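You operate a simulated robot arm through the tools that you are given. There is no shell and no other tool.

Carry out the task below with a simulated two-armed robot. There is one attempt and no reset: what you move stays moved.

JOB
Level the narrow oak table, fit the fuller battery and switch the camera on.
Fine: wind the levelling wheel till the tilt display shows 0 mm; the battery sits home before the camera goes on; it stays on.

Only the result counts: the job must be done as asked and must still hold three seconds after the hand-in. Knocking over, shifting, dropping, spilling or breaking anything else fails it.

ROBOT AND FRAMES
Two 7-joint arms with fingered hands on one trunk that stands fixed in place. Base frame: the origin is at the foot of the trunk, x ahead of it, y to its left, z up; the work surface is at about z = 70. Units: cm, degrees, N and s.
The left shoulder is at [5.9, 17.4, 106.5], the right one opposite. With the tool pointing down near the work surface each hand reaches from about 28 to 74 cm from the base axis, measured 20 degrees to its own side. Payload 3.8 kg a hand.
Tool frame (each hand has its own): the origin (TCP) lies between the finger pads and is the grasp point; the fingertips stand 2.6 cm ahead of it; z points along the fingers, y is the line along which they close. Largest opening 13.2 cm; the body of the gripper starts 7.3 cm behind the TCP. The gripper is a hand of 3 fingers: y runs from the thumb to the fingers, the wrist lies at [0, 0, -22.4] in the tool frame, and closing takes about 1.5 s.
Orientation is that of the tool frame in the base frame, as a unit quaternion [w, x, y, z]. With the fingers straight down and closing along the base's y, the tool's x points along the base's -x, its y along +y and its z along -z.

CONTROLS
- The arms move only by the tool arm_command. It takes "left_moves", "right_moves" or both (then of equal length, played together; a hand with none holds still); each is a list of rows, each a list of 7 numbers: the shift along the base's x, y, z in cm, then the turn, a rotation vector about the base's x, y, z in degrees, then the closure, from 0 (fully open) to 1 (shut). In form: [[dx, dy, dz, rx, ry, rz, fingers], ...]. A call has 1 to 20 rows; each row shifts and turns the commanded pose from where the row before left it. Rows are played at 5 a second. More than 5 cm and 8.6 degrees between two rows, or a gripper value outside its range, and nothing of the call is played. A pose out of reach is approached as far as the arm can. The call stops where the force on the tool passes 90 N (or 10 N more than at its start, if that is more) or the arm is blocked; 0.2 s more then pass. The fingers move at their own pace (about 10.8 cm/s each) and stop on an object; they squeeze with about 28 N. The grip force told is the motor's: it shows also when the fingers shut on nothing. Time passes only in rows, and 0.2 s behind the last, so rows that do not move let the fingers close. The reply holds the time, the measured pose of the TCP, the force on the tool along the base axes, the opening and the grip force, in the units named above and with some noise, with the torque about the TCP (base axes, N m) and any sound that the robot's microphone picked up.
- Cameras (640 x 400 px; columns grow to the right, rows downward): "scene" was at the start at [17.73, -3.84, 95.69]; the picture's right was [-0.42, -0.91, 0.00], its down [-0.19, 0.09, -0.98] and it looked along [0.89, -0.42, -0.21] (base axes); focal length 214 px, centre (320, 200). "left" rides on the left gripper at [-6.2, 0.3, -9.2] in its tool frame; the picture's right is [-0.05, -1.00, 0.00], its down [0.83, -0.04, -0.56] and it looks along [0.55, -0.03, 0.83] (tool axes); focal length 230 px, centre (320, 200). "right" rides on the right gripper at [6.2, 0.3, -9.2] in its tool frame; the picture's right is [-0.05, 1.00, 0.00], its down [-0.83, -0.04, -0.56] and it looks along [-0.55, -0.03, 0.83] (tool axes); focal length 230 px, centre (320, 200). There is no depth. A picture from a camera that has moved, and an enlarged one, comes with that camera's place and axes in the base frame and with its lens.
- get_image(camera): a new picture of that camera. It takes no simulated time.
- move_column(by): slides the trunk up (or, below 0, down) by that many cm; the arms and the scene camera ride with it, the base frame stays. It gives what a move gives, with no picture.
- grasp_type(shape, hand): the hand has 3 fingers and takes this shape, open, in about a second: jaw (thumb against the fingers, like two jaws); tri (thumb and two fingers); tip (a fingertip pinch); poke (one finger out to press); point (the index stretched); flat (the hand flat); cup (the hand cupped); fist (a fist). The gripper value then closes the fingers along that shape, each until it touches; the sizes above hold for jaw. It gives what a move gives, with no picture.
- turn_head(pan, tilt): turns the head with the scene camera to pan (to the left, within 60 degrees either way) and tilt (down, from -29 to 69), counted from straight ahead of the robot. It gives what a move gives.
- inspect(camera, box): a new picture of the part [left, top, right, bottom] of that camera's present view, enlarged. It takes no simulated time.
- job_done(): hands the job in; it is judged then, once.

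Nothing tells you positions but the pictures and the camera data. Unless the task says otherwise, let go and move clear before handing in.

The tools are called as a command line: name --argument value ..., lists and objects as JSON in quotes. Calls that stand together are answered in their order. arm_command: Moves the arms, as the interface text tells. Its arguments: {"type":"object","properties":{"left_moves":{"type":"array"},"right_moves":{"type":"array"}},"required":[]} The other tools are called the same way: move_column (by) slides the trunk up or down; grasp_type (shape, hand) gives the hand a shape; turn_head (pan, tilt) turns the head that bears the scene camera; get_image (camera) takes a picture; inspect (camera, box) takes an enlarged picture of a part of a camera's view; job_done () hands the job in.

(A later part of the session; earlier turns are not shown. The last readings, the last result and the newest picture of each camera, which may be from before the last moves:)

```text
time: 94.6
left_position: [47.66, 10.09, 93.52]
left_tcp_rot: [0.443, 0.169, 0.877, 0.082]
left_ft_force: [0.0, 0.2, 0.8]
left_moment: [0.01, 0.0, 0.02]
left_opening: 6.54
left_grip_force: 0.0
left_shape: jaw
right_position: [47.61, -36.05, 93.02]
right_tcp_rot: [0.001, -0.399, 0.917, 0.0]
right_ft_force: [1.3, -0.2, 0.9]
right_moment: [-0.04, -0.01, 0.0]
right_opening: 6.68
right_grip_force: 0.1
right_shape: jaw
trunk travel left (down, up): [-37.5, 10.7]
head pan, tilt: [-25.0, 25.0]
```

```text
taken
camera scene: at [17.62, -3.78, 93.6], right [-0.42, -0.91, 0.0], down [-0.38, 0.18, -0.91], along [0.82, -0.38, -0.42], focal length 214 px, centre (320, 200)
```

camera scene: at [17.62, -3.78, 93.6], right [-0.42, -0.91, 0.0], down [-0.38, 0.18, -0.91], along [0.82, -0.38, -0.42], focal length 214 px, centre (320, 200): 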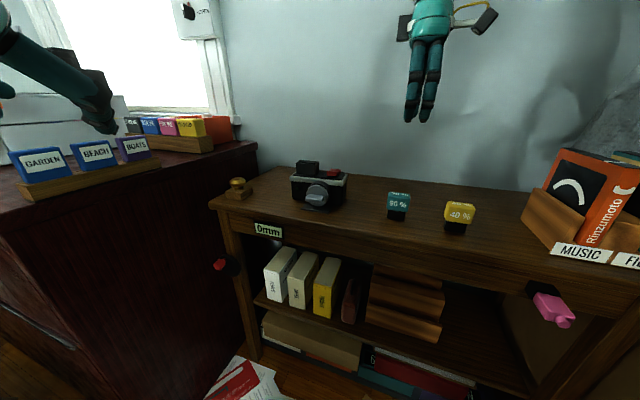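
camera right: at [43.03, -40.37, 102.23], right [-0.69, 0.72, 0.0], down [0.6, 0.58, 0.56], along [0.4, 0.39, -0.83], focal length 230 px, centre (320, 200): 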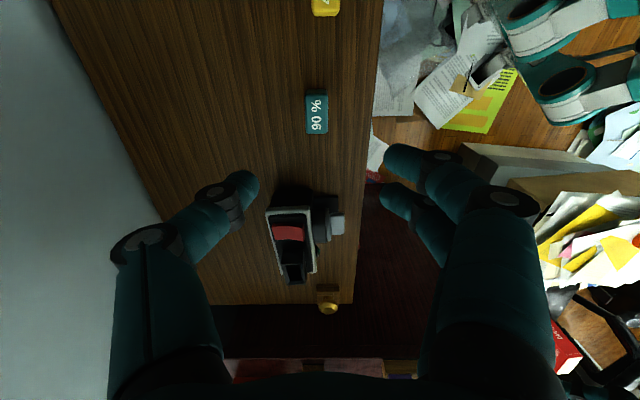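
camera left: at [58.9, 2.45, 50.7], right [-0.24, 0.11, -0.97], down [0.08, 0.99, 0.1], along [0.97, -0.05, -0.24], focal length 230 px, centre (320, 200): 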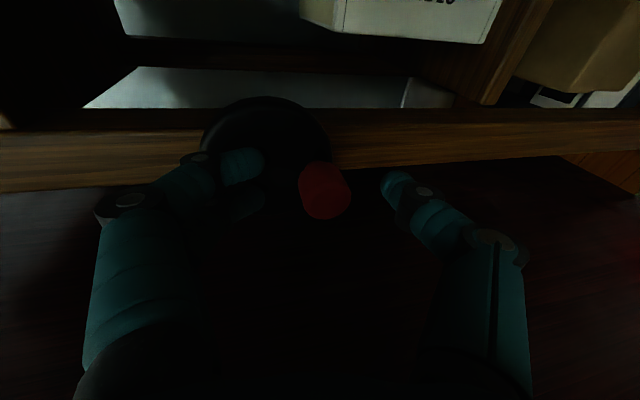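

The hand is above the battery with the fingers along the right direction. I'll zoom in for fine alignment.

inspect --camera "right" --box '[270, 70, 366, 130]'

inspect --camera "right" --box '[240, 190, 360, 300]'

```text
6.67 times, centred on (318, 100) of right
camera zoom: at [43.03, -40.37, 102.23], right [-0.69, 0.72, 0.0], down [0.6, 0.58, 0.56], along [0.4, 0.39, -0.83], focal length 1534 px, centre (333, 867)
```

zoom: 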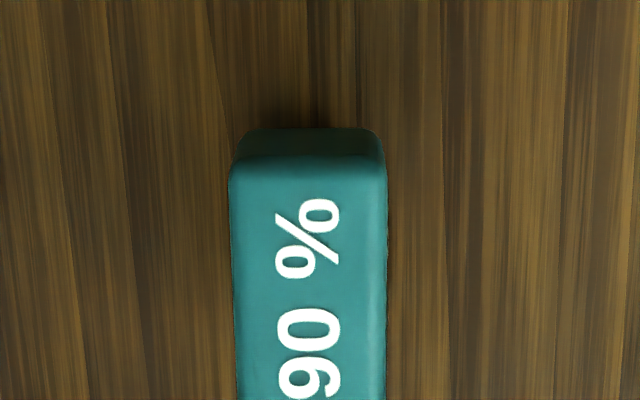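

```text
3.64 times, centred on (300, 245) of right
camera zoom: at [43.03, -40.37, 102.23], right [-0.69, 0.72, 0.0], down [0.6, 0.58, 0.56], along [0.4, 0.39, -0.83], focal length 837 px, centre (393, 36)
```

zoom: 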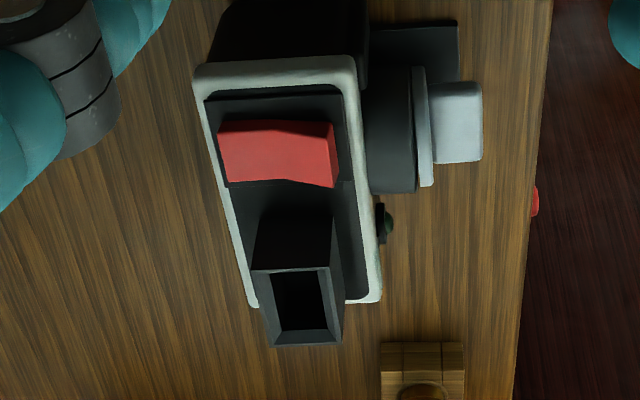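

The battery is about 2° off the hand's angle and about 0.4 cm toward the wall side. I'll correct both and descend to 82 cm for a closer look.

arm_command --right_moves '[[0.1, -0.1, -2.5, 0, 0, -1.1, 0.5], [0.1, -0.1, -2.5, 0, 0, -1.1, 0.5], [0.05, -0.05, -3, 0, 0, 0, 0.5], [0, 0, -3, 0, 0, 0, 0.5], [0, 0, 0, 0, 0, 0, 0.5]]'

get_image --camera "right"

inspect --camera "scene" --box '[360, 100, 460, 250]'

```text
time: 95.8
left_position: [47.41, 10.05, 93.45]
left_tcp_rot: [0.443, 0.17, 0.876, 0.081]
left_ft_force: [0.1, 0.0, -0.4]
left_moment: [0.01, -0.02, 0.02]
left_opening: 6.56
left_grip_force: 0.1
left_shape: jaw
right_position: [47.78, -36.36, 82.24]
right_tcp_rot: [0.0, -0.38, 0.925, 0.0]
right_ft_force: [0.5, 0.8, -0.1]
right_moment: [-0.01, -0.03, 0.02]
right_opening: 6.65
right_grip_force: 0.0
right_shape: jaw
trunk travel left (down, up): [-37.5, 10.7]
head pan, tilt: [-25.0, 25.0]
```

```text
taken
camera right: at [43.25, -40.52, 91.42], right [-0.67, 0.75, 0.0], down [0.62, 0.55, 0.56], along [0.41, 0.37, -0.83], focal length 230 px, centre (320, 200)
```

right: 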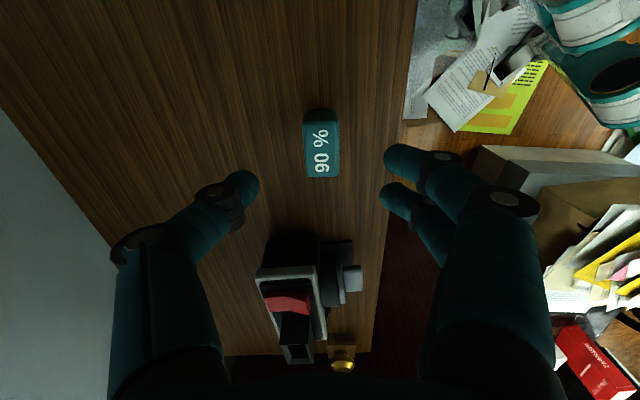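

```text
2.67 times, centred on (410, 175) of scene
camera zoom: at [17.63, -3.77, 93.6], right [-0.42, -0.91, 0.0], down [-0.38, 0.18, -0.91], along [0.82, -0.38, -0.42], focal length 572 px, centre (80, 267)
```

zoom: 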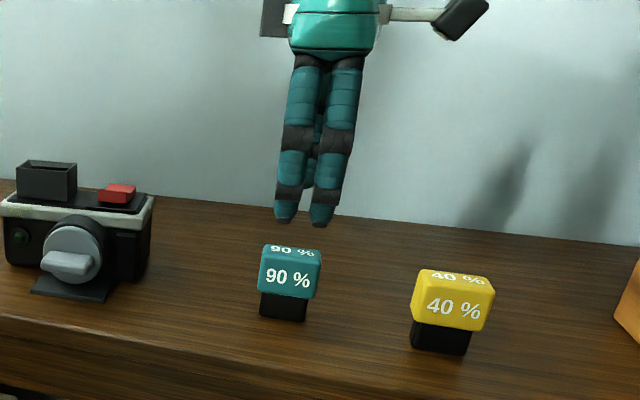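

I'll zoom in on the battery between the fingers to check the centring.

inspect --camera "right" --box '[240, 90, 400, 200]'

```text
3.64 times, centred on (320, 145) of right
camera zoom: at [43.25, -40.52, 91.42], right [-0.67, 0.75, 0.0], down [0.62, 0.55, 0.56], along [0.41, 0.37, -0.83], focal length 837 px, centre (320, 400)
```

zoom: 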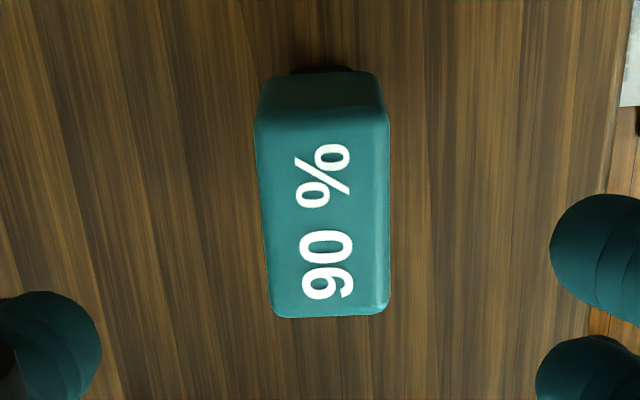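

Centring and angle are good now. I'll descend so the fingertips stop just above the bottom of the coloured head, then close.

arm_command --right_moves '[[0, 0, -2.2, 0, 0, 0, 0.5], [0, 0, -2.2, 0, 0, 0, 0.5], [0, 0, -2.0, 0, 0, 0, 0.5], [0, 0, 0, 0, 0, 0, 0.5]]'

inspect --camera "right" --box '[220, 100, 420, 240]'

inspect --camera "scene" --box '[360, 130, 440, 240]'

```text
time: 96.8
left_position: [47.53, 10.19, 93.48]
left_tcp_rot: [0.443, 0.17, 0.877, 0.081]
left_ft_force: [0.0, -0.5, 0.3]
left_moment: [-0.01, 0.01, 0.03]
left_opening: 6.56
left_grip_force: 0.1
left_shape: jaw
right_position: [48.08, -36.51, 75.88]
right_tcp_rot: [0.0, -0.38, 0.925, 0.001]
right_ft_force: [0.0, 0.5, -1.0]
right_moment: [-0.01, 0.02, 0.0]
right_opening: 6.65
right_grip_force: 0.0
right_shape: jaw
trunk travel left (down, up): [-37.5, 10.7]
head pan, tilt: [-25.0, 25.0]
```

```text
2.86 times, centred on (320, 170) of right
camera zoom: at [43.33, -40.61, 85.08], right [-0.67, 0.75, 0.0], down [0.62, 0.55, 0.56], along [0.41, 0.37, -0.83], focal length 657 px, centre (320, 286)
```

zoom: 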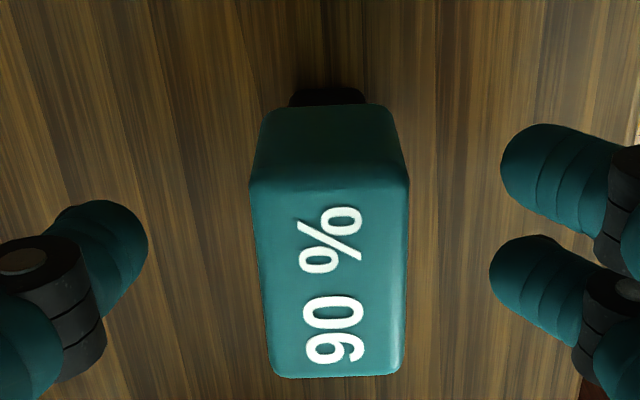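

```text
3.64 times, centred on (400, 185) of scene
camera zoom: at [17.63, -3.76, 93.6], right [-0.42, -0.91, 0.0], down [-0.38, 0.18, -0.91], along [0.82, -0.38, -0.42], focal length 780 px, centre (29, 254)
```

zoom: 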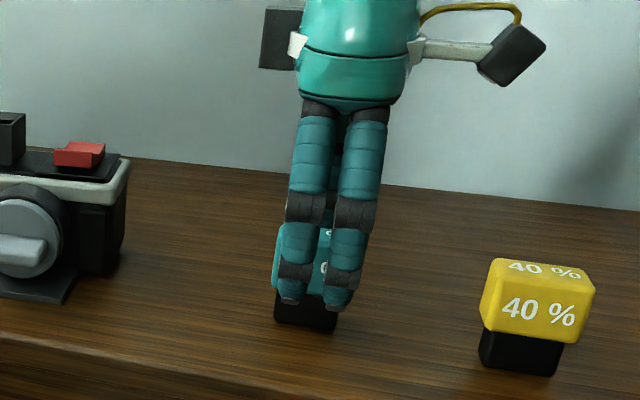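

The battery sits between thumb and fingers, just 0.15 cm off-centre. I'll nudge the hand and close the grip.

arm_command --right_moves '[[-0.1, 0.1, 0, 0, 0, 0, 0.55], [0, 0, 0, 0, 0, 0, 0.65], [0, 0, 0, 0, 0, 0, 0.75], [0, 0, 0, 0, 0, 0, 0.85], [0, 0, 0, 0, 0, 0, 1], [0, 0, 0, 0, 0, 0, 1], [0, 0, 0, 0, 0, 0, 1]]'

inspect --camera "right" --box '[220, 100, 420, 240]'

inspect --camera "scene" --box '[360, 130, 440, 240]'

```text
time: 98.4
left_position: [47.49, 10.16, 93.4]
left_tcp_rot: [0.441, 0.171, 0.877, 0.081]
left_ft_force: [-0.1, 1.6, 0.8]
left_moment: [0.01, -0.03, 0.01]
left_opening: 6.51
left_grip_force: 0.0
left_shape: jaw
right_position: [47.77, -36.42, 75.88]
right_tcp_rot: [0.0, -0.38, 0.925, 0.0]
right_ft_force: [-0.8, -0.7, 0.0]
right_moment: [0.01, -0.03, 0.03]
right_opening: 2.08
right_grip_force: 28.2
right_shape: jaw
trunk travel left (down, up): [-37.5, 10.7]
head pan, tilt: [-25.0, 25.0]
```

```text
2.86 times, centred on (320, 170) of right
camera zoom: at [43.16, -40.48, 85.05], right [-0.67, 0.75, 0.0], down [0.62, 0.55, 0.56], along [0.41, 0.37, -0.83], focal length 657 px, centre (320, 286)
```

zoom: 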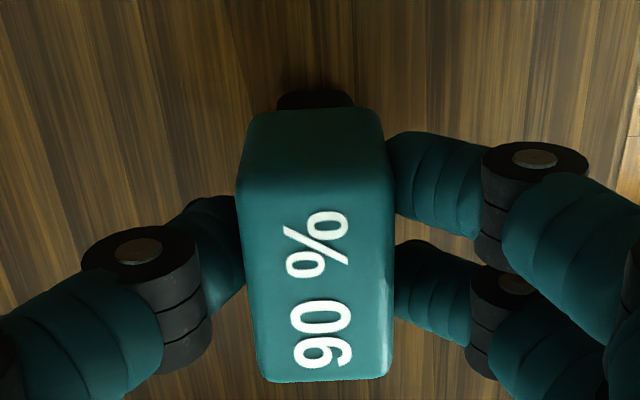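

```text
3.64 times, centred on (400, 185) of scene
camera zoom: at [17.64, -3.77, 93.59], right [-0.42, -0.91, 0.0], down [-0.38, 0.18, -0.91], along [0.82, -0.38, -0.42], focal length 780 px, centre (29, 254)
```

zoom: 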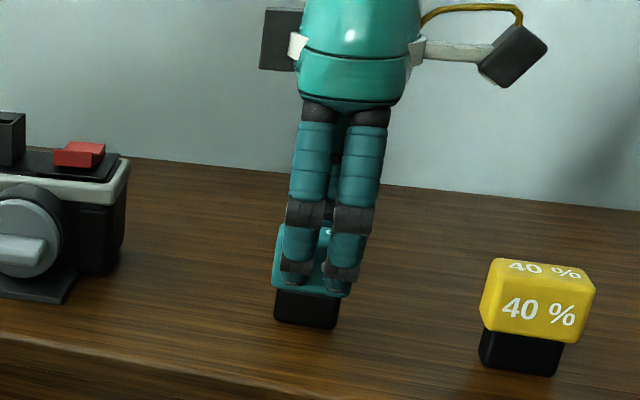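

The battery is held firmly (2.1 cm opening, 28 N) with the fingertips just above the plug. I'll lift it to z≈89, then check.

arm_command --right_moves '[[0, 0, 1.0, 0, 0, 0, 1], [0, 0, 2.5, 0, 0, 0, 1], [0, 0, 3.3, 0, 0, 0, 1], [0, 0, 3.3, 0, 0, 0, 1], [0, 0, 3.0, 0, 0, 0, 1], [0, 0, 0, 0, 0, 0, 1]]'

inspect --camera "scene" --box '[350, 60, 450, 240]'

get_image --camera "right"

```text
time: 99.8
left_position: [47.53, 10.12, 93.51]
left_tcp_rot: [0.442, 0.17, 0.877, 0.082]
left_ft_force: [-0.5, 0.2, 0.3]
left_moment: [0.01, 0.02, 0.04]
left_opening: 6.58
left_grip_force: 0.0
left_shape: jaw
right_position: [47.7, -36.45, 88.99]
right_tcp_rot: [0.0, -0.38, 0.925, 0.0]
right_ft_force: [0.3, 1.0, -0.4]
right_moment: [0.01, -0.02, 0.01]
right_opening: 2.06
right_grip_force: 28.4
right_shape: jaw
trunk travel left (down, up): [-37.5, 10.7]
head pan, tilt: [-25.0, 25.0]
```

```text
2.22 times, centred on (400, 150) of scene
camera zoom: at [17.65, -3.78, 93.59], right [-0.42, -0.91, 0.0], down [-0.38, 0.18, -0.91], along [0.82, -0.38, -0.42], focal length 477 px, centre (142, 311)
```

zoom: 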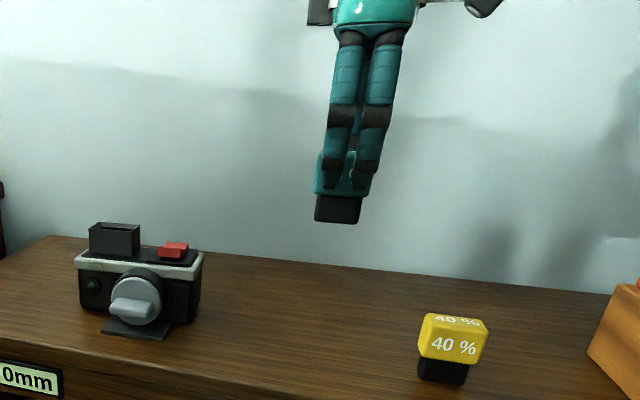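

```text
taken
camera right: at [42.95, -40.57, 98.09], right [-0.67, 0.75, 0.0], down [0.62, 0.55, 0.55], along [0.41, 0.37, -0.83], focal length 230 px, centre (320, 200)
```

right: 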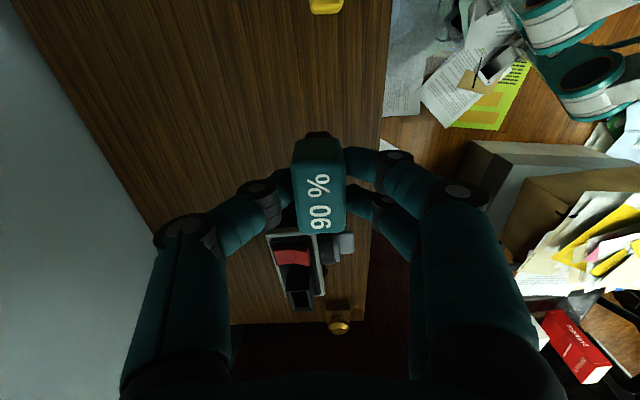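

The battery is lifted cleanly and the display still shows 0mm. Next I'll carry it over to above the socket, rotating the extra 3.4° to match.

arm_command --right_moves '[[2.6, 1.85, 0, 0, 0, 0.57, 1], [3.1, 2.2, 0, 0, 0, 0.57, 1], [3.1, 2.2, 0, 0, 0, 0.57, 1], [3.1, 2.2, 0, 0, 0, 0.57, 1], [3.1, 2.2, 0, 0, 0, 0.57, 1], [3.1, 2.2, 0, 0, 0, 0.57, 1], [0.34, 0.24, 0, 0, 0, 0, 1], [0, 0, 0, 0, 0, 0, 1]]'

get_image --camera "scene"

get_image --camera "right"

```text
time: 101.6
left_position: [47.53, 10.09, 93.45]
left_tcp_rot: [0.442, 0.17, 0.877, 0.082]
left_ft_force: [-0.9, -0.6, 0.4]
left_moment: [0.0, -0.01, 0.01]
left_opening: 6.56
left_grip_force: 0.1
left_shape: jaw
right_position: [57.97, -31.5, 90.09]
right_tcp_rot: [0.0, -0.408, 0.913, -0.001]
right_ft_force: [-0.4, 0.1, -0.3]
right_moment: [0.01, 0.0, 0.03]
right_opening: 2.04
right_grip_force: 27.9
right_shape: jaw
right hand out of reach, approached as far as the arm can: row 4, 5, 6, 7
trunk travel left (down, up): [-37.5, 10.7]
head pan, tilt: [-25.0, 25.0]
```

```text
taken
camera scene: at [17.64, -3.77, 93.59], right [-0.42, -0.91, 0.0], down [-0.38, 0.18, -0.91], along [0.82, -0.38, -0.42], focal length 214 px, centre (320, 200)
```

scene: 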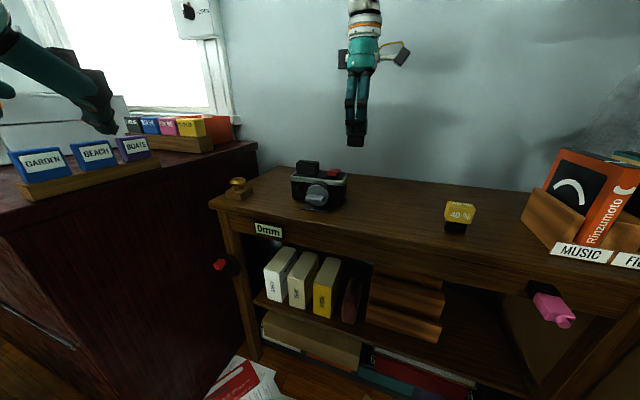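

```text
taken
camera right: at [53.59, -35.88, 99.25], right [-0.71, 0.7, 0.0], down [0.59, 0.59, 0.56], along [0.39, 0.39, -0.83], focal length 230 px, centre (320, 200)
```

right: 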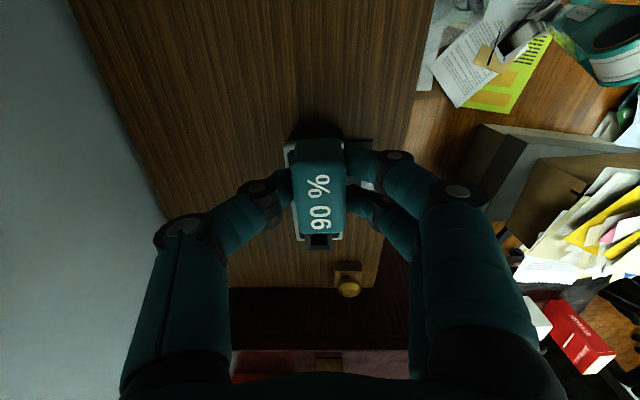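

The arm ran out of reach at this height, as the wrist is above shoulder level, so the hand stopped at (58, -31.5, 90), with the battery safe above the camera. I'll raise the trunk by 10 cm, which puts the shoulder higher above the socket, and then try again.

move_column --by 10.5

arm_command --right_moves '[[0, 0, -3, 0, 0, 0, 1], [1, 0.6, -3, 0, 0, 0, 1], [1.5, 1.2, -3, 0, 0, 0, 1], [1.5, 1.5, -1.5, 0, 0, 0, 1], [1.5, 1.8, 0, 0, 0, 0, 1], [1.5, 1.8, 0, 0, 0, 0, 1], [0, 0, 0, 0, 0, 0, 1]]'

get_image --camera "right"

```text
time: 103.0
left_position: [47.68, 10.28, 103.66]
left_tcp_rot: [0.441, 0.17, 0.878, 0.08]
left_ft_force: [1.2, 0.4, -0.9]
left_moment: [0.0, 0.0, -0.02]
left_opening: 6.56
left_grip_force: 0.0
left_shape: jaw
right_position: [55.02, -31.5, 119.44]
right_tcp_rot: [0.153, -0.403, 0.9, -0.068]
right_ft_force: [0.2, -0.2, -0.9]
right_moment: [0.03, 0.01, -0.04]
right_opening: 2.05
right_grip_force: 27.6
right_shape: jaw
trunk travel left (down, up): [-48.0, 0.2]
head pan, tilt: [-25.0, 25.0]
```

```text
time: 104.6
left_position: [47.71, 10.08, 103.92]
left_tcp_rot: [0.443, 0.172, 0.876, 0.081]
left_ft_force: [-0.4, -0.2, 0.4]
left_moment: [-0.01, 0.0, 0.02]
left_opening: 6.55
left_grip_force: 0.1
left_shape: jaw
right_position: [54.8, -28.4, 109.48]
right_tcp_rot: [0.153, -0.403, 0.9, -0.069]
right_ft_force: [-0.4, -0.1, -0.1]
right_moment: [-0.04, -0.01, -0.02]
right_opening: 2.02
right_grip_force: 27.6
right_shape: jaw
right hand out of reach, approached as far as the arm can: row 3, 4, 5, 6
trunk travel left (down, up): [-48.0, 0.2]
head pan, tilt: [-25.0, 25.0]
```

```text
taken
camera right: at [47.52, -32.74, 116.78], right [-0.67, 0.71, -0.23], down [0.37, 0.59, 0.72], along [0.65, 0.39, -0.65], focal length 230 px, centre (320, 200)
```

right: 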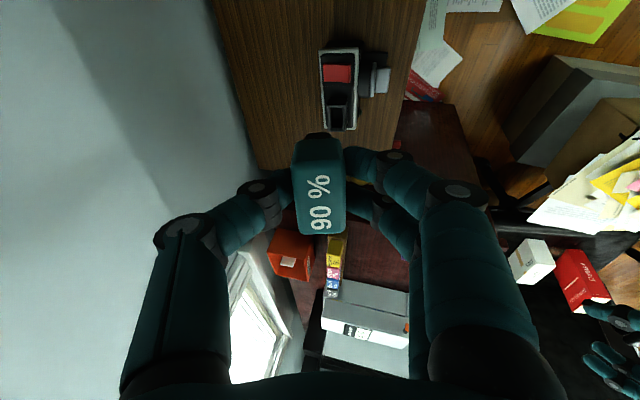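

The hand jumped up and tilted by about 19° when the trunk moved, though the battery is still gripped. I'll look at the arm's posture before going on.

turn_head --pan -35 --tilt 0

get_image --camera "scene"

```text
time: 105.5
left_position: [47.68, 10.19, 103.75]
left_tcp_rot: [0.442, 0.17, 0.877, 0.081]
left_ft_force: [0.3, 0.7, 0.3]
left_moment: [0.0, 0.01, 0.0]
left_opening: 6.57
left_grip_force: 0.0
left_shape: jaw
right_position: [54.69, -28.31, 109.46]
right_tcp_rot: [0.154, -0.402, 0.9, -0.068]
right_ft_force: [-0.3, -0.1, -1.4]
right_moment: [0.0, 0.0, 0.01]
right_opening: 2.04
right_grip_force: 28.2
right_shape: jaw
trunk travel left (down, up): [-48.0, 0.2]
head pan, tilt: [-35.0, 0.0]
```

```text
taken
camera scene: at [18.01, -5.04, 111.47], right [-0.57, -0.82, 0.0], down [0.0, 0.0, -1.0], along [0.82, -0.57, 0.0], focal length 214 px, centre (320, 200)
```

scene: 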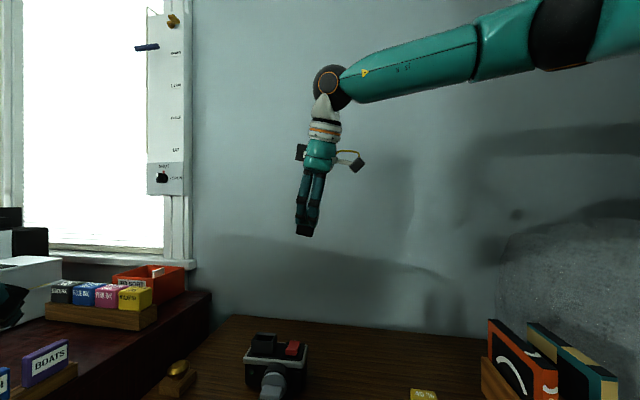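

The forearm is level with the elbow out to the right and high. I'll bring the hand back toward the robot and upright it while lowering it into the easier range.

arm_command --right_moves '[[-1.5, -1.2, -2.5, 0, 6.43, 0, 1], [-1.5, -1.2, -2.5, 0, 6.43, 0, 1], [-1.5, -1.2, -2.5, 0, 6.43, 0, 1], [-1.5, -1.2, -2.5, 0, 0, 0, 1], [0, 0, -2.5, 0, 0, 0, 1], [0, 0, 0, 0, 0, 0, 1]]'

get_image --camera "scene"

```text
time: 106.9
left_position: [47.62, 10.07, 103.86]
left_tcp_rot: [0.443, 0.171, 0.876, 0.081]
left_ft_force: [0.2, 0.2, 0.0]
left_moment: [0.04, 0.02, 0.01]
left_opening: 6.57
left_grip_force: 0.1
left_shape: jaw
right_position: [46.99, -34.02, 97.26]
right_tcp_rot: [0.001, -0.407, 0.914, 0.0]
right_ft_force: [0.0, -0.1, -0.1]
right_moment: [-0.01, -0.04, 0.0]
right_opening: 2.04
right_grip_force: 28.2
right_shape: jaw
right hand out of reach, approached as far as the arm can: row 1, 2, 3
trunk travel left (down, up): [-48.0, 0.2]
head pan, tilt: [-35.0, 0.0]
```

```text
taken
camera scene: at [17.96, -5.03, 111.49], right [-0.57, -0.82, 0.0], down [0.0, 0.0, -1.0], along [0.82, -0.57, 0.0], focal length 214 px, centre (320, 200)
```

scene: 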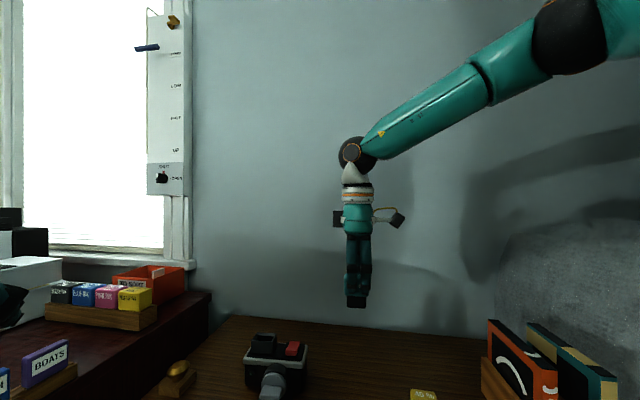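

The hand is upright again at (47, -34, 97) with the forearm sloping down. I'll lower it to about 89 cm and start extending toward the socket.

arm_command --right_moves '[[0, 0, -2.7, 0, 0, 0, 1], [0, 0, -2.7, 0, 0, 0, 1], [1, 0.6, -2.5, 0, 0, 0, 1], [2, 1.1, 0, 0, 0, 0, 1], [2.4, 1.3, 0, 0, 0, 0, 1], [2.4, 1.3, 0, 0, 0, 0, 1], [0, 0, 0, 0, 0, 0, 1]]'

get_image --camera "scene"

```text
time: 108.5
left_position: [47.56, 10.24, 103.89]
left_tcp_rot: [0.443, 0.17, 0.876, 0.081]
left_ft_force: [-1.5, -0.8, 0.1]
left_moment: [0.02, 0.04, -0.04]
left_opening: 6.57
left_grip_force: 0.1
left_shape: jaw
right_position: [45.98, -33.39, 94.37]
right_tcp_rot: [0.002, -0.409, 0.913, -0.001]
right_ft_force: [0.4, 0.1, 0.0]
right_moment: [0.0, 0.02, 0.0]
right_opening: 2.05
right_grip_force: 27.9
right_shape: jaw
right hand out of reach, approached as far as the arm can: row 1, 2, 3, 4, 5, 6
trunk travel left (down, up): [-48.0, 0.2]
head pan, tilt: [-35.0, 0.0]
```

```text
taken
camera scene: at [18.0, -5.05, 111.47], right [-0.57, -0.82, 0.0], down [0.0, 0.0, -1.0], along [0.82, -0.57, 0.0], focal length 214 px, centre (320, 200)
```

scene: 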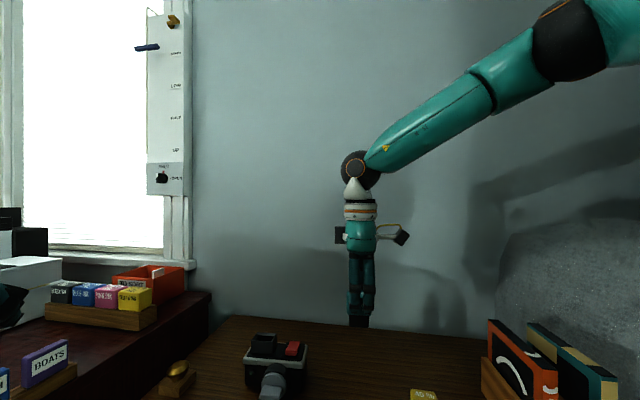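

The IK is stuck at a joint limit in this swung-out elbow posture. I'll go back toward the hand's starting region, where the arm posture was good, and look at the elbow there.

arm_command --right_moves '[[-2, -1, 3, 0, 0, 0, 1], [-2, -1, 3, 0, 0, 0, 1], [-2, -1, 3, 0, 0, 0, 1], [-2, -1, 3, 0, 0, -5, 1], [-2, -0.5, 3, 0, 0, -8, 1], [0, 0, 3, 0, 0, -8, 1], [0, 0, 0, 0, 0, -8, 1]]'

get_image --camera "scene"

```text
time: 110.1
left_position: [47.68, 10.08, 103.8]
left_tcp_rot: [0.443, 0.17, 0.877, 0.081]
left_ft_force: [0.8, -0.5, 0.0]
left_moment: [0.02, -0.02, 0.0]
left_opening: 6.53
left_grip_force: 0.2
left_shape: jaw
right_position: [36.26, -37.94, 112.28]
right_tcp_rot: [0.001, -0.166, 0.986, 0.0]
right_ft_force: [-0.1, 0.4, -1.2]
right_moment: [0.01, -0.01, 0.01]
right_opening: 2.05
right_grip_force: 28.0
right_shape: jaw
trunk travel left (down, up): [-48.0, 0.2]
head pan, tilt: [-35.0, 0.0]
```

```text
taken
camera scene: at [18.0, -5.06, 111.47], right [-0.57, -0.82, 0.0], down [0.0, 0.0, -1.0], along [0.82, -0.57, 0.0], focal length 214 px, centre (320, 200)
```

scene: 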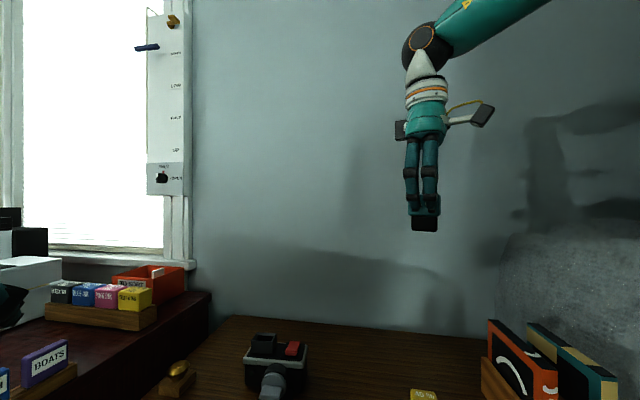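

All rows played and the posture looks natural again. I'll go forward and down along the earlier good path, to (47.6, -36.4, 99).

arm_command --right_moves '[[2.26, 0.3, -2.66, 0, 0, 5, 1], [2.26, 0.3, -2.66, 0, 0, 5, 1], [2.26, 0.3, -2.66, 0, 0, 5, 1], [2.26, 0.3, -2.66, 0, 0, 5, 1], [2.26, 0.3, -2.66, 0, 0, 5, 1], [0, 0, -2.5, 0, 0, 4, 1], [0, 0, -2.5, 0, 0, 0, 1], [0, 0, -2.5, 0, 0, 0, 1], [0, 0, 0, 0, 0, 0, 1]]'

get_image --camera "scene"

```text
time: 112.1
left_position: [47.71, 10.08, 103.81]
left_tcp_rot: [0.443, 0.171, 0.876, 0.081]
left_ft_force: [-0.6, -0.1, 0.5]
left_moment: [0.01, 0.02, -0.01]
left_opening: 6.53
left_grip_force: 0.1
left_shape: jaw
right_position: [46.08, -36.83, 92.45]
right_tcp_rot: [0.001, -0.409, 0.913, 0.0]
right_ft_force: [-0.3, 0.4, -1.6]
right_moment: [0.05, -0.01, 0.01]
right_opening: 2.03
right_grip_force: 28.6
right_shape: jaw
right hand out of reach, approached as far as the arm can: row 7, 8
trunk travel left (down, up): [-48.0, 0.2]
head pan, tilt: [-35.0, 0.0]
```

```text
taken
camera scene: at [18.01, -5.04, 111.48], right [-0.57, -0.82, 0.0], down [0.0, 0.0, -1.0], along [0.82, -0.57, 0.0], focal length 214 px, centre (320, 200)
```

scene: 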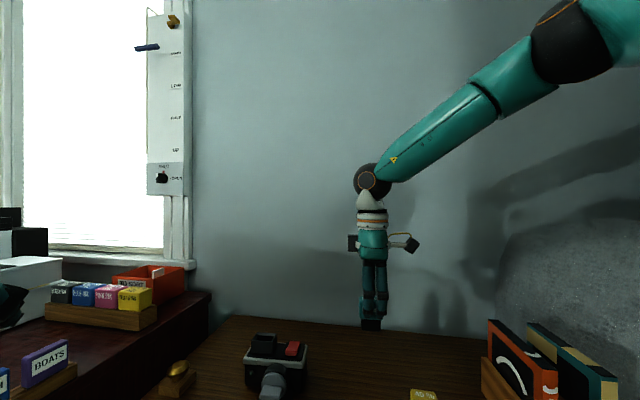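

Lowering is blocked again below about 94 cm because the elbow has ended up high and out. I'll return fully to the original start pose (relative to the trunk) and retrace the first approach exactly.

arm_command --right_moves '[[-1.6, -0.2, 3.5, 0, 0, -6, 1], [-1.6, -0.2, 3.5, 0, 0, -7, 1], [-1.6, -0.2, 3.5, 0, 0, -7, 1], [-1.6, -0.2, 3.5, 0, 0, -7, 1], [-1.6, -0.2, 3.5, 0, 0, -7, 1], [-1.6, -0.1, 3.5, 0, 0, -7, 1], [-1.8, -0.1, 3.5, 0, 0, -7, 1], [0, 0, 1.7, 0, 0, 0, 1], [0, 0, 0, 0, 0, 0, 1]]'

get_image --camera "scene"

```text
time: 114.1
left_position: [47.69, 10.19, 103.9]
left_tcp_rot: [0.443, 0.171, 0.876, 0.08]
left_ft_force: [0.4, 0.1, 1.3]
left_moment: [-0.01, 0.0, -0.01]
left_opening: 6.55
left_grip_force: 0.0
left_shape: jaw
right_position: [34.62, -38.0, 118.86]
right_tcp_rot: [0.0, -0.001, 1.0, 0.0]
right_ft_force: [0.4, -0.3, -0.1]
right_moment: [-0.03, 0.01, 0.04]
right_opening: 2.03
right_grip_force: 27.4
right_shape: jaw
trunk travel left (down, up): [-48.0, 0.2]
head pan, tilt: [-35.0, 0.0]
```

```text
taken
camera scene: at [17.98, -5.05, 111.47], right [-0.57, -0.82, 0.0], down [0.0, 0.0, -1.0], along [0.82, -0.57, 0.0], focal length 214 px, centre (320, 200)
```

scene: 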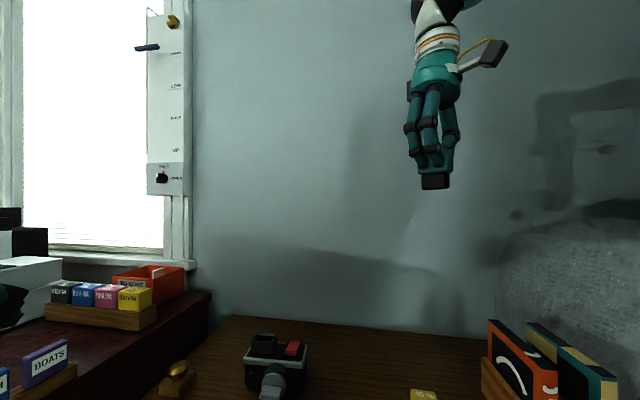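

The hand is back at its starting relative pose. Now I retrace the original approach: six steps forward, down and turning +47°.

arm_command --right_moves '[[2.16, 0.3, -2.5, 0, 0, 7.83, 1], [2.16, 0.3, -2.5, 0, 0, 7.83, 1], [2.16, 0.3, -2.5, 0, 0, 7.83, 1], [2.16, 0.3, -2.5, 0, 0, 7.83, 1], [2.16, 0.3, -2.5, 0, 0, 7.83, 1], [2.16, 0.3, -2.5, 0, 0, 7.83, 1], [0, 0, 0, 0, 0, 0, 1], [0, 0, -2.5, 0, 0, 0, 1], [0, 0, -2.5, 0, 0, 0, 1], [0, 0, -2.5, 0, 0, 0, 1], [0, 0, -2.5, 0, 0, 0, 1]]'

get_image --camera "scene"

```text
time: 116.5
left_position: [47.78, 10.13, 103.87]
left_tcp_rot: [0.443, 0.171, 0.876, 0.081]
left_ft_force: [-0.3, 0.7, 0.1]
left_moment: [0.02, -0.01, -0.01]
left_opening: 6.56
left_grip_force: 0.0
left_shape: jaw
right_position: [46.88, -36.58, 94.25]
right_tcp_rot: [0.001, -0.4, 0.916, 0.0]
right_ft_force: [0.3, 0.1, 0.1]
right_moment: [-0.03, 0.02, 0.0]
right_opening: 2.04
right_grip_force: 28.2
right_shape: jaw
right hand out of reach, approached as far as the arm can: row 11
trunk travel left (down, up): [-48.0, 0.2]
head pan, tilt: [-35.0, 0.0]
```

```text
taken
camera scene: at [17.99, -5.05, 111.48], right [-0.57, -0.82, 0.0], down [0.0, 0.0, -1.0], along [0.82, -0.57, 0.0], focal length 214 px, centre (320, 200)
```

scene: 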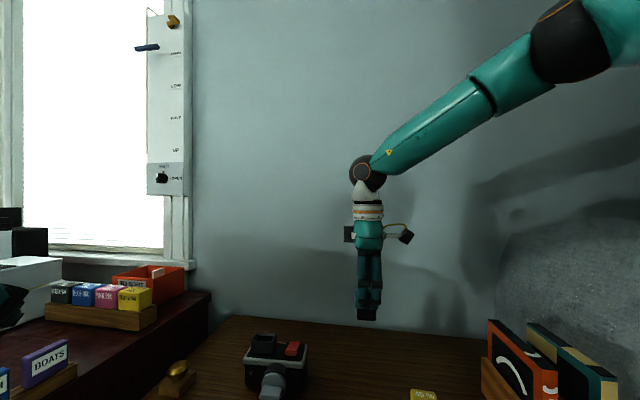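

Descending is flagged again at about 94 cm in this branch. I'll try descending closer to the robot first and then extending outward at constant height.

arm_command --right_moves '[[-2.5, 1, 1, 0, 0, 0, 1], [-2.5, 1, 0, 0, 0, 0, 1], [-2.5, 1, 0, 0, 0, 0, 1], [-1, 1, -2, 0, 0, 0, 1], [0, 0, -2, 0, 0, 0, 1], [0, 0, -2, 0, 0, 0, 1], [0, 0, -2, 0, 0, 0, 1], [0, 0, 0, 0, 0, 0, 1]]'

get_image --camera "scene"

```text
time: 118.3
left_position: [47.73, 10.12, 103.76]
left_tcp_rot: [0.443, 0.17, 0.876, 0.08]
left_ft_force: [-0.4, 0.1, 0.0]
left_moment: [0.04, 0.0, 0.02]
left_opening: 6.55
left_grip_force: 0.1
left_shape: jaw
right_position: [38.46, -32.55, 87.03]
right_tcp_rot: [0.001, -0.4, 0.916, -0.001]
right_ft_force: [-1.2, 0.4, -1.0]
right_moment: [0.02, -0.03, 0.01]
right_opening: 2.02
right_grip_force: 27.4
right_shape: jaw
trunk travel left (down, up): [-48.0, 0.2]
head pan, tilt: [-35.0, 0.0]
```

```text
taken
camera scene: at [17.98, -5.02, 111.49], right [-0.57, -0.82, 0.0], down [0.0, 0.0, -1.0], along [0.82, -0.57, 0.0], focal length 214 px, centre (320, 200)
```

scene: 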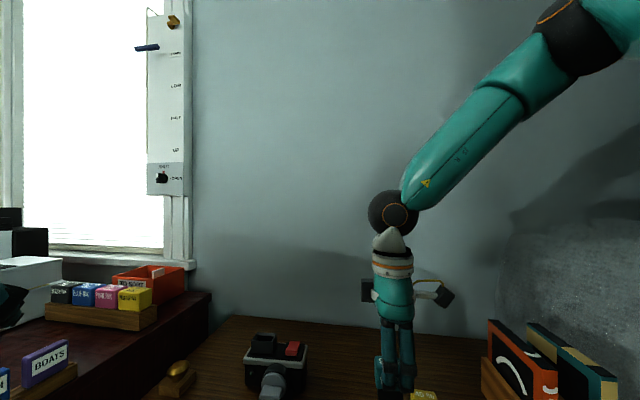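

That worked with no flags, at (38.5, -32.6, 87). Now I'll extend outward at about 89 cm in small steps.

arm_command --right_moves '[[0.5, 0.2, 1.5, 0, 0, 0, 1], [2.2, 0.6, 0.5, 0, 0, 0, 1], [2.3, 0.7, 0, 0, 0, 0, 1], [2.3, 0.7, 0, 0, 0, 0, 1], [2.3, 0.7, 0, 0, 0, 0, 1], [2.3, 0.7, 0, 0, 0, 0, 1], [0, 0, 0, 0, 0, 0, 1]]'

get_image --camera "scene"

```text
time: 119.9
left_position: [47.65, 10.23, 103.84]
left_tcp_rot: [0.444, 0.17, 0.876, 0.08]
left_ft_force: [0.1, -0.3, 0.4]
left_moment: [0.0, 0.02, 0.0]
left_opening: 6.54
left_grip_force: 0.1
left_shape: jaw
right_position: [44.67, -31.9, 93.4]
right_tcp_rot: [0.002, -0.4, 0.917, 0.0]
right_ft_force: [-0.2, 0.6, 0.0]
right_moment: [0.02, -0.03, -0.02]
right_opening: 2.03
right_grip_force: 28.1
right_shape: jaw
right hand out of reach, approached as far as the arm can: row 3, 4, 5, 6
trunk travel left (down, up): [-48.0, 0.2]
head pan, tilt: [-35.0, 0.0]
```

```text
taken
camera scene: at [18.0, -5.05, 111.47], right [-0.57, -0.82, 0.0], down [0.0, 0.0, -1.0], along [0.82, -0.57, 0.0], focal length 214 px, centre (320, 200)
```

scene: 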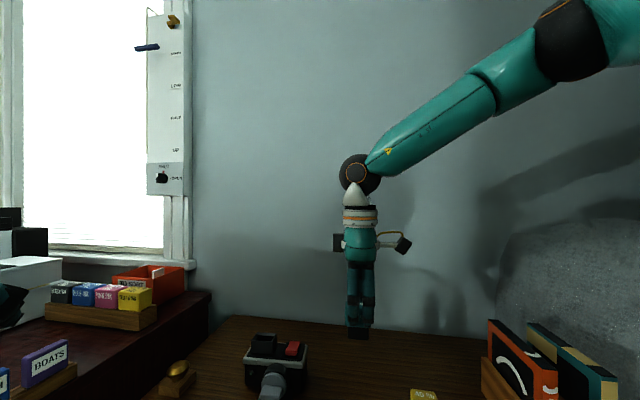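

This branch limits how far forward the elbow can go. The left arm's forward-elbow posture had begun from a hand position inside the shoulder line, so I'll do the same on the right. First I move the parked left hand further aside and point it down.

arm_command --left_moves '[[-1, 1.2, 0, 0, 7.6, 0, 0.5], [-1, 1.2, 0, 0, 7.6, 0, 0.5], [-1, 1.2, 0, 0, 7.6, 0, 0.5], [-1, 1.2, 0, 0, 7.6, 0, 0.5], [-1, 1.5, 0, 0, 7.6, 0, 0.5], [-1, 1.5, 0, 0, 7.6, 0, 0.5], [-1, 1.5, 0, 0, 7.6, 0, 0.5], [0, 1.5, 0, 0, 0, 0, 0.5]]'

turn_head --pan 0 --tilt 10

get_image --camera "scene"

```text
time: 121.7
left_position: [40.66, 21.1, 104.0]
left_tcp_rot: [0.004, 0.188, 0.982, -0.004]
left_ft_force: [-0.7, 0.3, 0.6]
left_moment: [-0.01, 0.03, -0.01]
left_opening: 6.58
left_grip_force: 0.1
left_shape: jaw
right_position: [44.56, -31.97, 93.48]
right_tcp_rot: [0.002, -0.399, 0.917, 0.0]
right_ft_force: [0.2, 0.4, -0.3]
right_moment: [0.04, 0.0, 0.0]
right_opening: 2.01
right_grip_force: 27.7
right_shape: jaw
trunk travel left (down, up): [-48.0, 0.2]
head pan, tilt: [-35.0, 0.0]
```

```text
time: 122.7
left_position: [40.85, 20.92, 103.89]
left_tcp_rot: [0.003, 0.188, 0.982, -0.004]
left_ft_force: [-0.7, -0.4, 0.0]
left_moment: [0.02, 0.05, 0.02]
left_opening: 6.57
left_grip_force: 0.0
left_shape: jaw
right_position: [44.69, -31.93, 93.4]
right_tcp_rot: [0.002, -0.399, 0.917, -0.001]
right_ft_force: [-0.6, 0.3, 0.0]
right_moment: [0.01, 0.0, 0.0]
right_opening: 2.04
right_grip_force: 27.4
right_shape: jaw
trunk travel left (down, up): [-48.0, 0.2]
head pan, tilt: [0.0, 10.0]
```

```text
taken
camera scene: at [19.93, 0.11, 109.88], right [0.0, -1.0, 0.0], down [-0.17, 0.0, -0.98], along [0.98, 0.0, -0.17], focal length 214 px, centre (320, 200)
```

scene: 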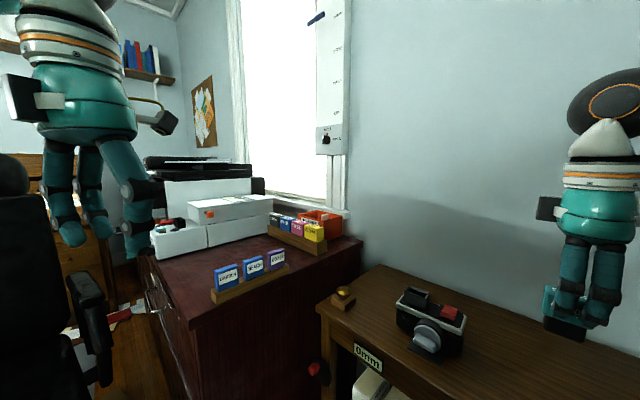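

The left hand is out of the way. Now I'll bring the right hand inward to about (42, -12, 96), keeping the battery upright.

arm_command --right_moves '[[-0.6, 2.8, 0.5, 0, 0, 0, 1], [-0.6, 2.8, 0.5, 0, 0, 0, 1], [-0.5, 2.8, 0.5, 0, 0, 0, 1], [-0.3, 2.8, 0.5, 0, 0, 0, 1], [-0.3, 2.8, 0.5, 0, 0, 0, 1], [-0.3, 2.8, 0.3, 0, 0, 0, 1], [0, 2.8, 0, 0, 0, 0, 1], [0, 0, 0, 0, 0, 0, 1]]'

get_image --camera "scene"

```text
time: 124.5
left_position: [40.8, 20.86, 104.0]
left_tcp_rot: [0.004, 0.189, 0.982, -0.005]
left_ft_force: [0.3, 0.5, -0.2]
left_moment: [0.01, 0.02, 0.01]
left_opening: 6.57
left_grip_force: 0.2
left_shape: jaw
right_position: [36.36, -19.13, 99.67]
right_tcp_rot: [0.001, -0.4, 0.916, 0.0]
right_ft_force: [-0.2, -0.5, 0.0]
right_moment: [0.0, -0.01, -0.01]
right_opening: 2.05
right_grip_force: 27.9
right_shape: jaw
right hand out of reach, approached as far as the arm can: row 1, 2, 3, 4, 5, 6, 7
trunk travel left (down, up): [-48.0, 0.2]
head pan, tilt: [0.0, 10.0]
```

```text
taken
camera scene: at [19.93, 0.11, 109.87], right [0.0, -1.0, 0.0], down [-0.17, 0.0, -0.98], along [0.98, 0.0, -0.17], focal length 214 px, centre (320, 200)
```

scene: 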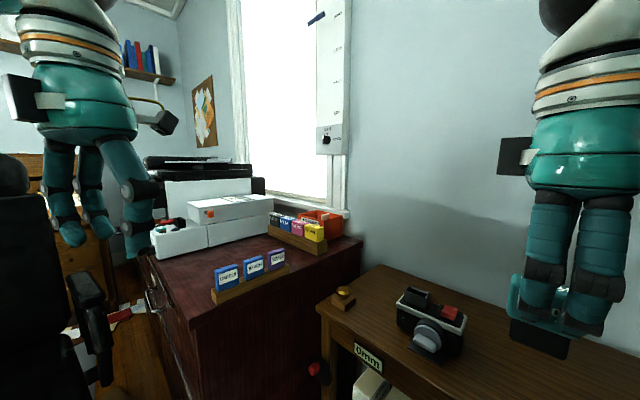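

The shoulder is at a limit with the elbow raised like a wing. Going low should bring the elbow down, so I'll lower the hand near the table's front edge and then extend along the table, as in the original working posture.

arm_command --right_moves '[[0, -3, -2, 0, 0, 0, 1], [0.3, -3, -2.5, 0, 0, 0, 1], [0.3, -3, -2.5, 0, 0, 0, 1], [0.3, -2.5, -2.5, 0, 0, 0, 1], [0.3, -1.5, -2.5, 0, 0, 0, 1], [0, 0, -2.5, 0, 0, 0, 1], [0, 0, -2.5, 0, 0, 0, 1], [0, 0, -2, 0, 0, 0, 1], [0, 0, 0, 0, 0, 0, 1]]'

turn_head --pan -40 --tilt 10

get_image --camera "scene"

```text
time: 126.5
left_position: [40.82, 20.96, 103.93]
left_tcp_rot: [0.003, 0.188, 0.982, -0.004]
left_ft_force: [-1.3, -0.1, -0.3]
left_moment: [-0.02, 0.01, 0.0]
left_opening: 6.55
left_grip_force: 0.0
left_shape: jaw
right_position: [35.82, -33.62, 83.84]
right_tcp_rot: [0.001, -0.399, 0.917, 0.0]
right_ft_force: [0.6, -0.2, -0.9]
right_moment: [0.01, 0.03, 0.01]
right_opening: 2.01
right_grip_force: 27.9
right_shape: jaw
right hand out of reach, approached as far as the arm can: row 6, 7, 8
trunk travel left (down, up): [-48.0, 0.2]
head pan, tilt: [0.0, 10.0]
```

```text
time: 127.5
left_position: [40.83, 20.94, 103.94]
left_tcp_rot: [0.004, 0.189, 0.982, -0.003]
left_ft_force: [-0.1, 0.3, -0.5]
left_moment: [-0.01, 0.0, 0.0]
left_opening: 6.55
left_grip_force: 0.1
left_shape: jaw
right_position: [35.85, -33.69, 83.66]
right_tcp_rot: [0.001, -0.399, 0.917, -0.001]
right_ft_force: [-0.5, 0.0, -0.5]
right_moment: [-0.02, -0.01, 0.02]
right_opening: 2.04
right_grip_force: 27.9
right_shape: jaw
trunk travel left (down, up): [-48.0, 0.2]
head pan, tilt: [-40.0, 10.0]
```

```text
taken
camera scene: at [17.76, -5.85, 109.87], right [-0.64, -0.77, 0.0], down [-0.13, 0.11, -0.98], along [0.75, -0.63, -0.17], focal length 214 px, centre (320, 200)
```

scene: 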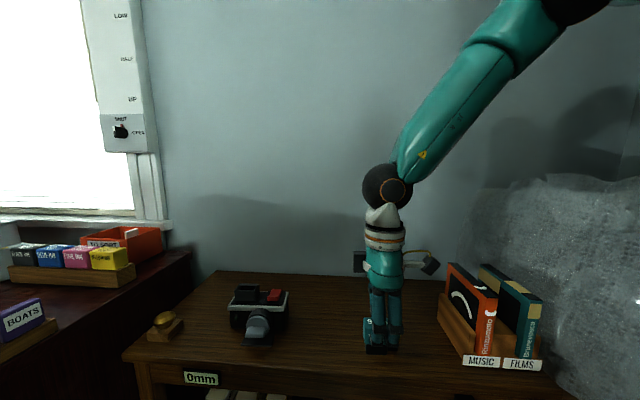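

The elbow stays stuck high, so I'll change branch by going through a natural posture: raise the hand a little and tilt the tool from straight down toward forward while the wrist sinks, so the elbow drops. I start with the first half of that tilt.

arm_command --right_moves '[[0, 0, 3, 0, 0, 0, 1], [0, 0, 3, 0, 0, 0, 1], [0, 0, 3, 0, 0, 0, 1], [2.8, 0.5, -1.0, 0, -8, 0, 1], [2.7, 0.5, -0.9, 0, -8, 0, 1], [2.6, 0.5, -0.5, 0, -8, 0, 1], [2.4, 0.5, -0.3, 0, -8, 0, 1], [2.2, 0.5, 0, 0, -8, 0, 1], [0, 0, 0, 0, 0, 0, 1]]'

get_image --camera "scene"

```text
time: 129.6
left_position: [40.78, 20.89, 103.91]
left_tcp_rot: [0.004, 0.188, 0.982, -0.004]
left_ft_force: [0.6, -0.2, 0.5]
left_moment: [0.01, -0.02, -0.02]
left_opening: 6.56
left_grip_force: 0.1
left_shape: jaw
right_position: [48.24, -31.15, 90.17]
right_tcp_rot: [0.315, -0.375, 0.861, -0.137]
right_ft_force: [-0.5, 0.0, 0.4]
right_moment: [0.0, 0.01, 0.0]
right_opening: 2.02
right_grip_force: 27.9
right_shape: jaw
trunk travel left (down, up): [-48.0, 0.2]
head pan, tilt: [-40.0, 10.0]
```

```text
taken
camera scene: at [17.73, -5.9, 109.88], right [-0.64, -0.77, 0.0], down [-0.13, 0.11, -0.98], along [0.75, -0.63, -0.17], focal length 214 px, centre (320, 200)
```

scene: 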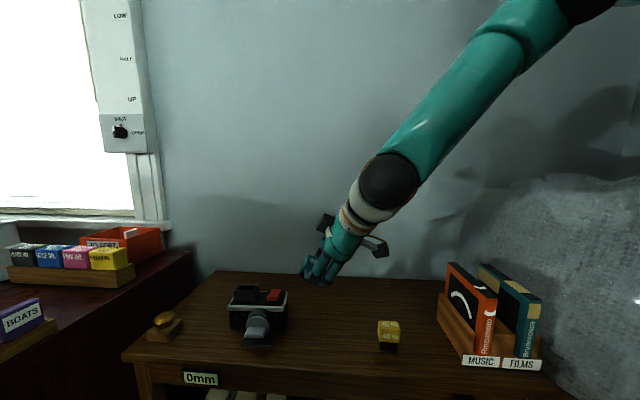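

No flags this time; the tool is tilted 40° and lines up with the forearm. I'll continue the tilt toward level while the wrist sinks further.

arm_command --right_moves '[[1.9, 0.4, 0.3, 0, -8, 0, 1], [1.6, 0.4, 0.5, 0, -8, 0, 1], [1.2, 0.4, 0.7, 0, -8, 0, 1], [0.9, 0.4, 0.9, 0, -8, 0, 1], [0, 0, -1.5, 0, 0, 0, 1], [0, 0, -1.5, 0, 0, 0, 1], [0, 0, 0, 0, 0, 0, 1]]'

get_image --camera "scene"

```text
time: 131.2
left_position: [40.74, 20.94, 104.0]
left_tcp_rot: [0.003, 0.188, 0.982, -0.003]
left_ft_force: [-0.1, -1.2, 0.3]
left_moment: [-0.01, 0.02, -0.02]
left_opening: 6.55
left_grip_force: 0.1
left_shape: jaw
right_position: [57.4, -25.3, 105.21]
right_tcp_rot: [0.499, -0.332, 0.769, -0.223]
right_ft_force: [0.5, 0.8, 0.3]
right_moment: [-0.02, 0.01, 0.02]
right_opening: 1.99
right_grip_force: 27.7
right_shape: jaw
right hand out of reach, approached as far as the arm can: row 1, 2, 3, 4, 5, 6
trunk travel left (down, up): [-48.0, 0.2]
head pan, tilt: [-40.0, 10.0]
```

```text
taken
camera scene: at [17.75, -5.88, 109.87], right [-0.64, -0.77, 0.0], down [-0.13, 0.11, -0.98], along [0.75, -0.63, -0.17], focal length 214 px, centre (320, 200)
```

scene: 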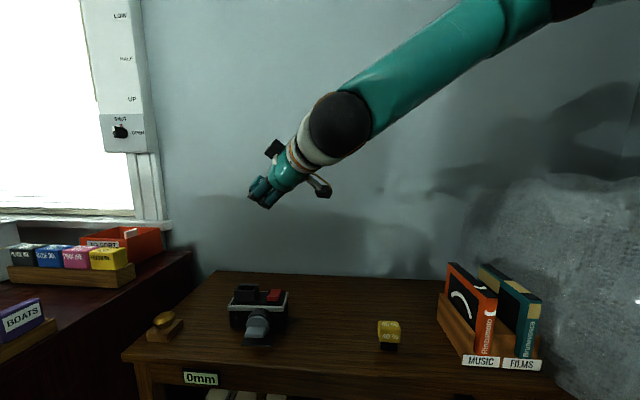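

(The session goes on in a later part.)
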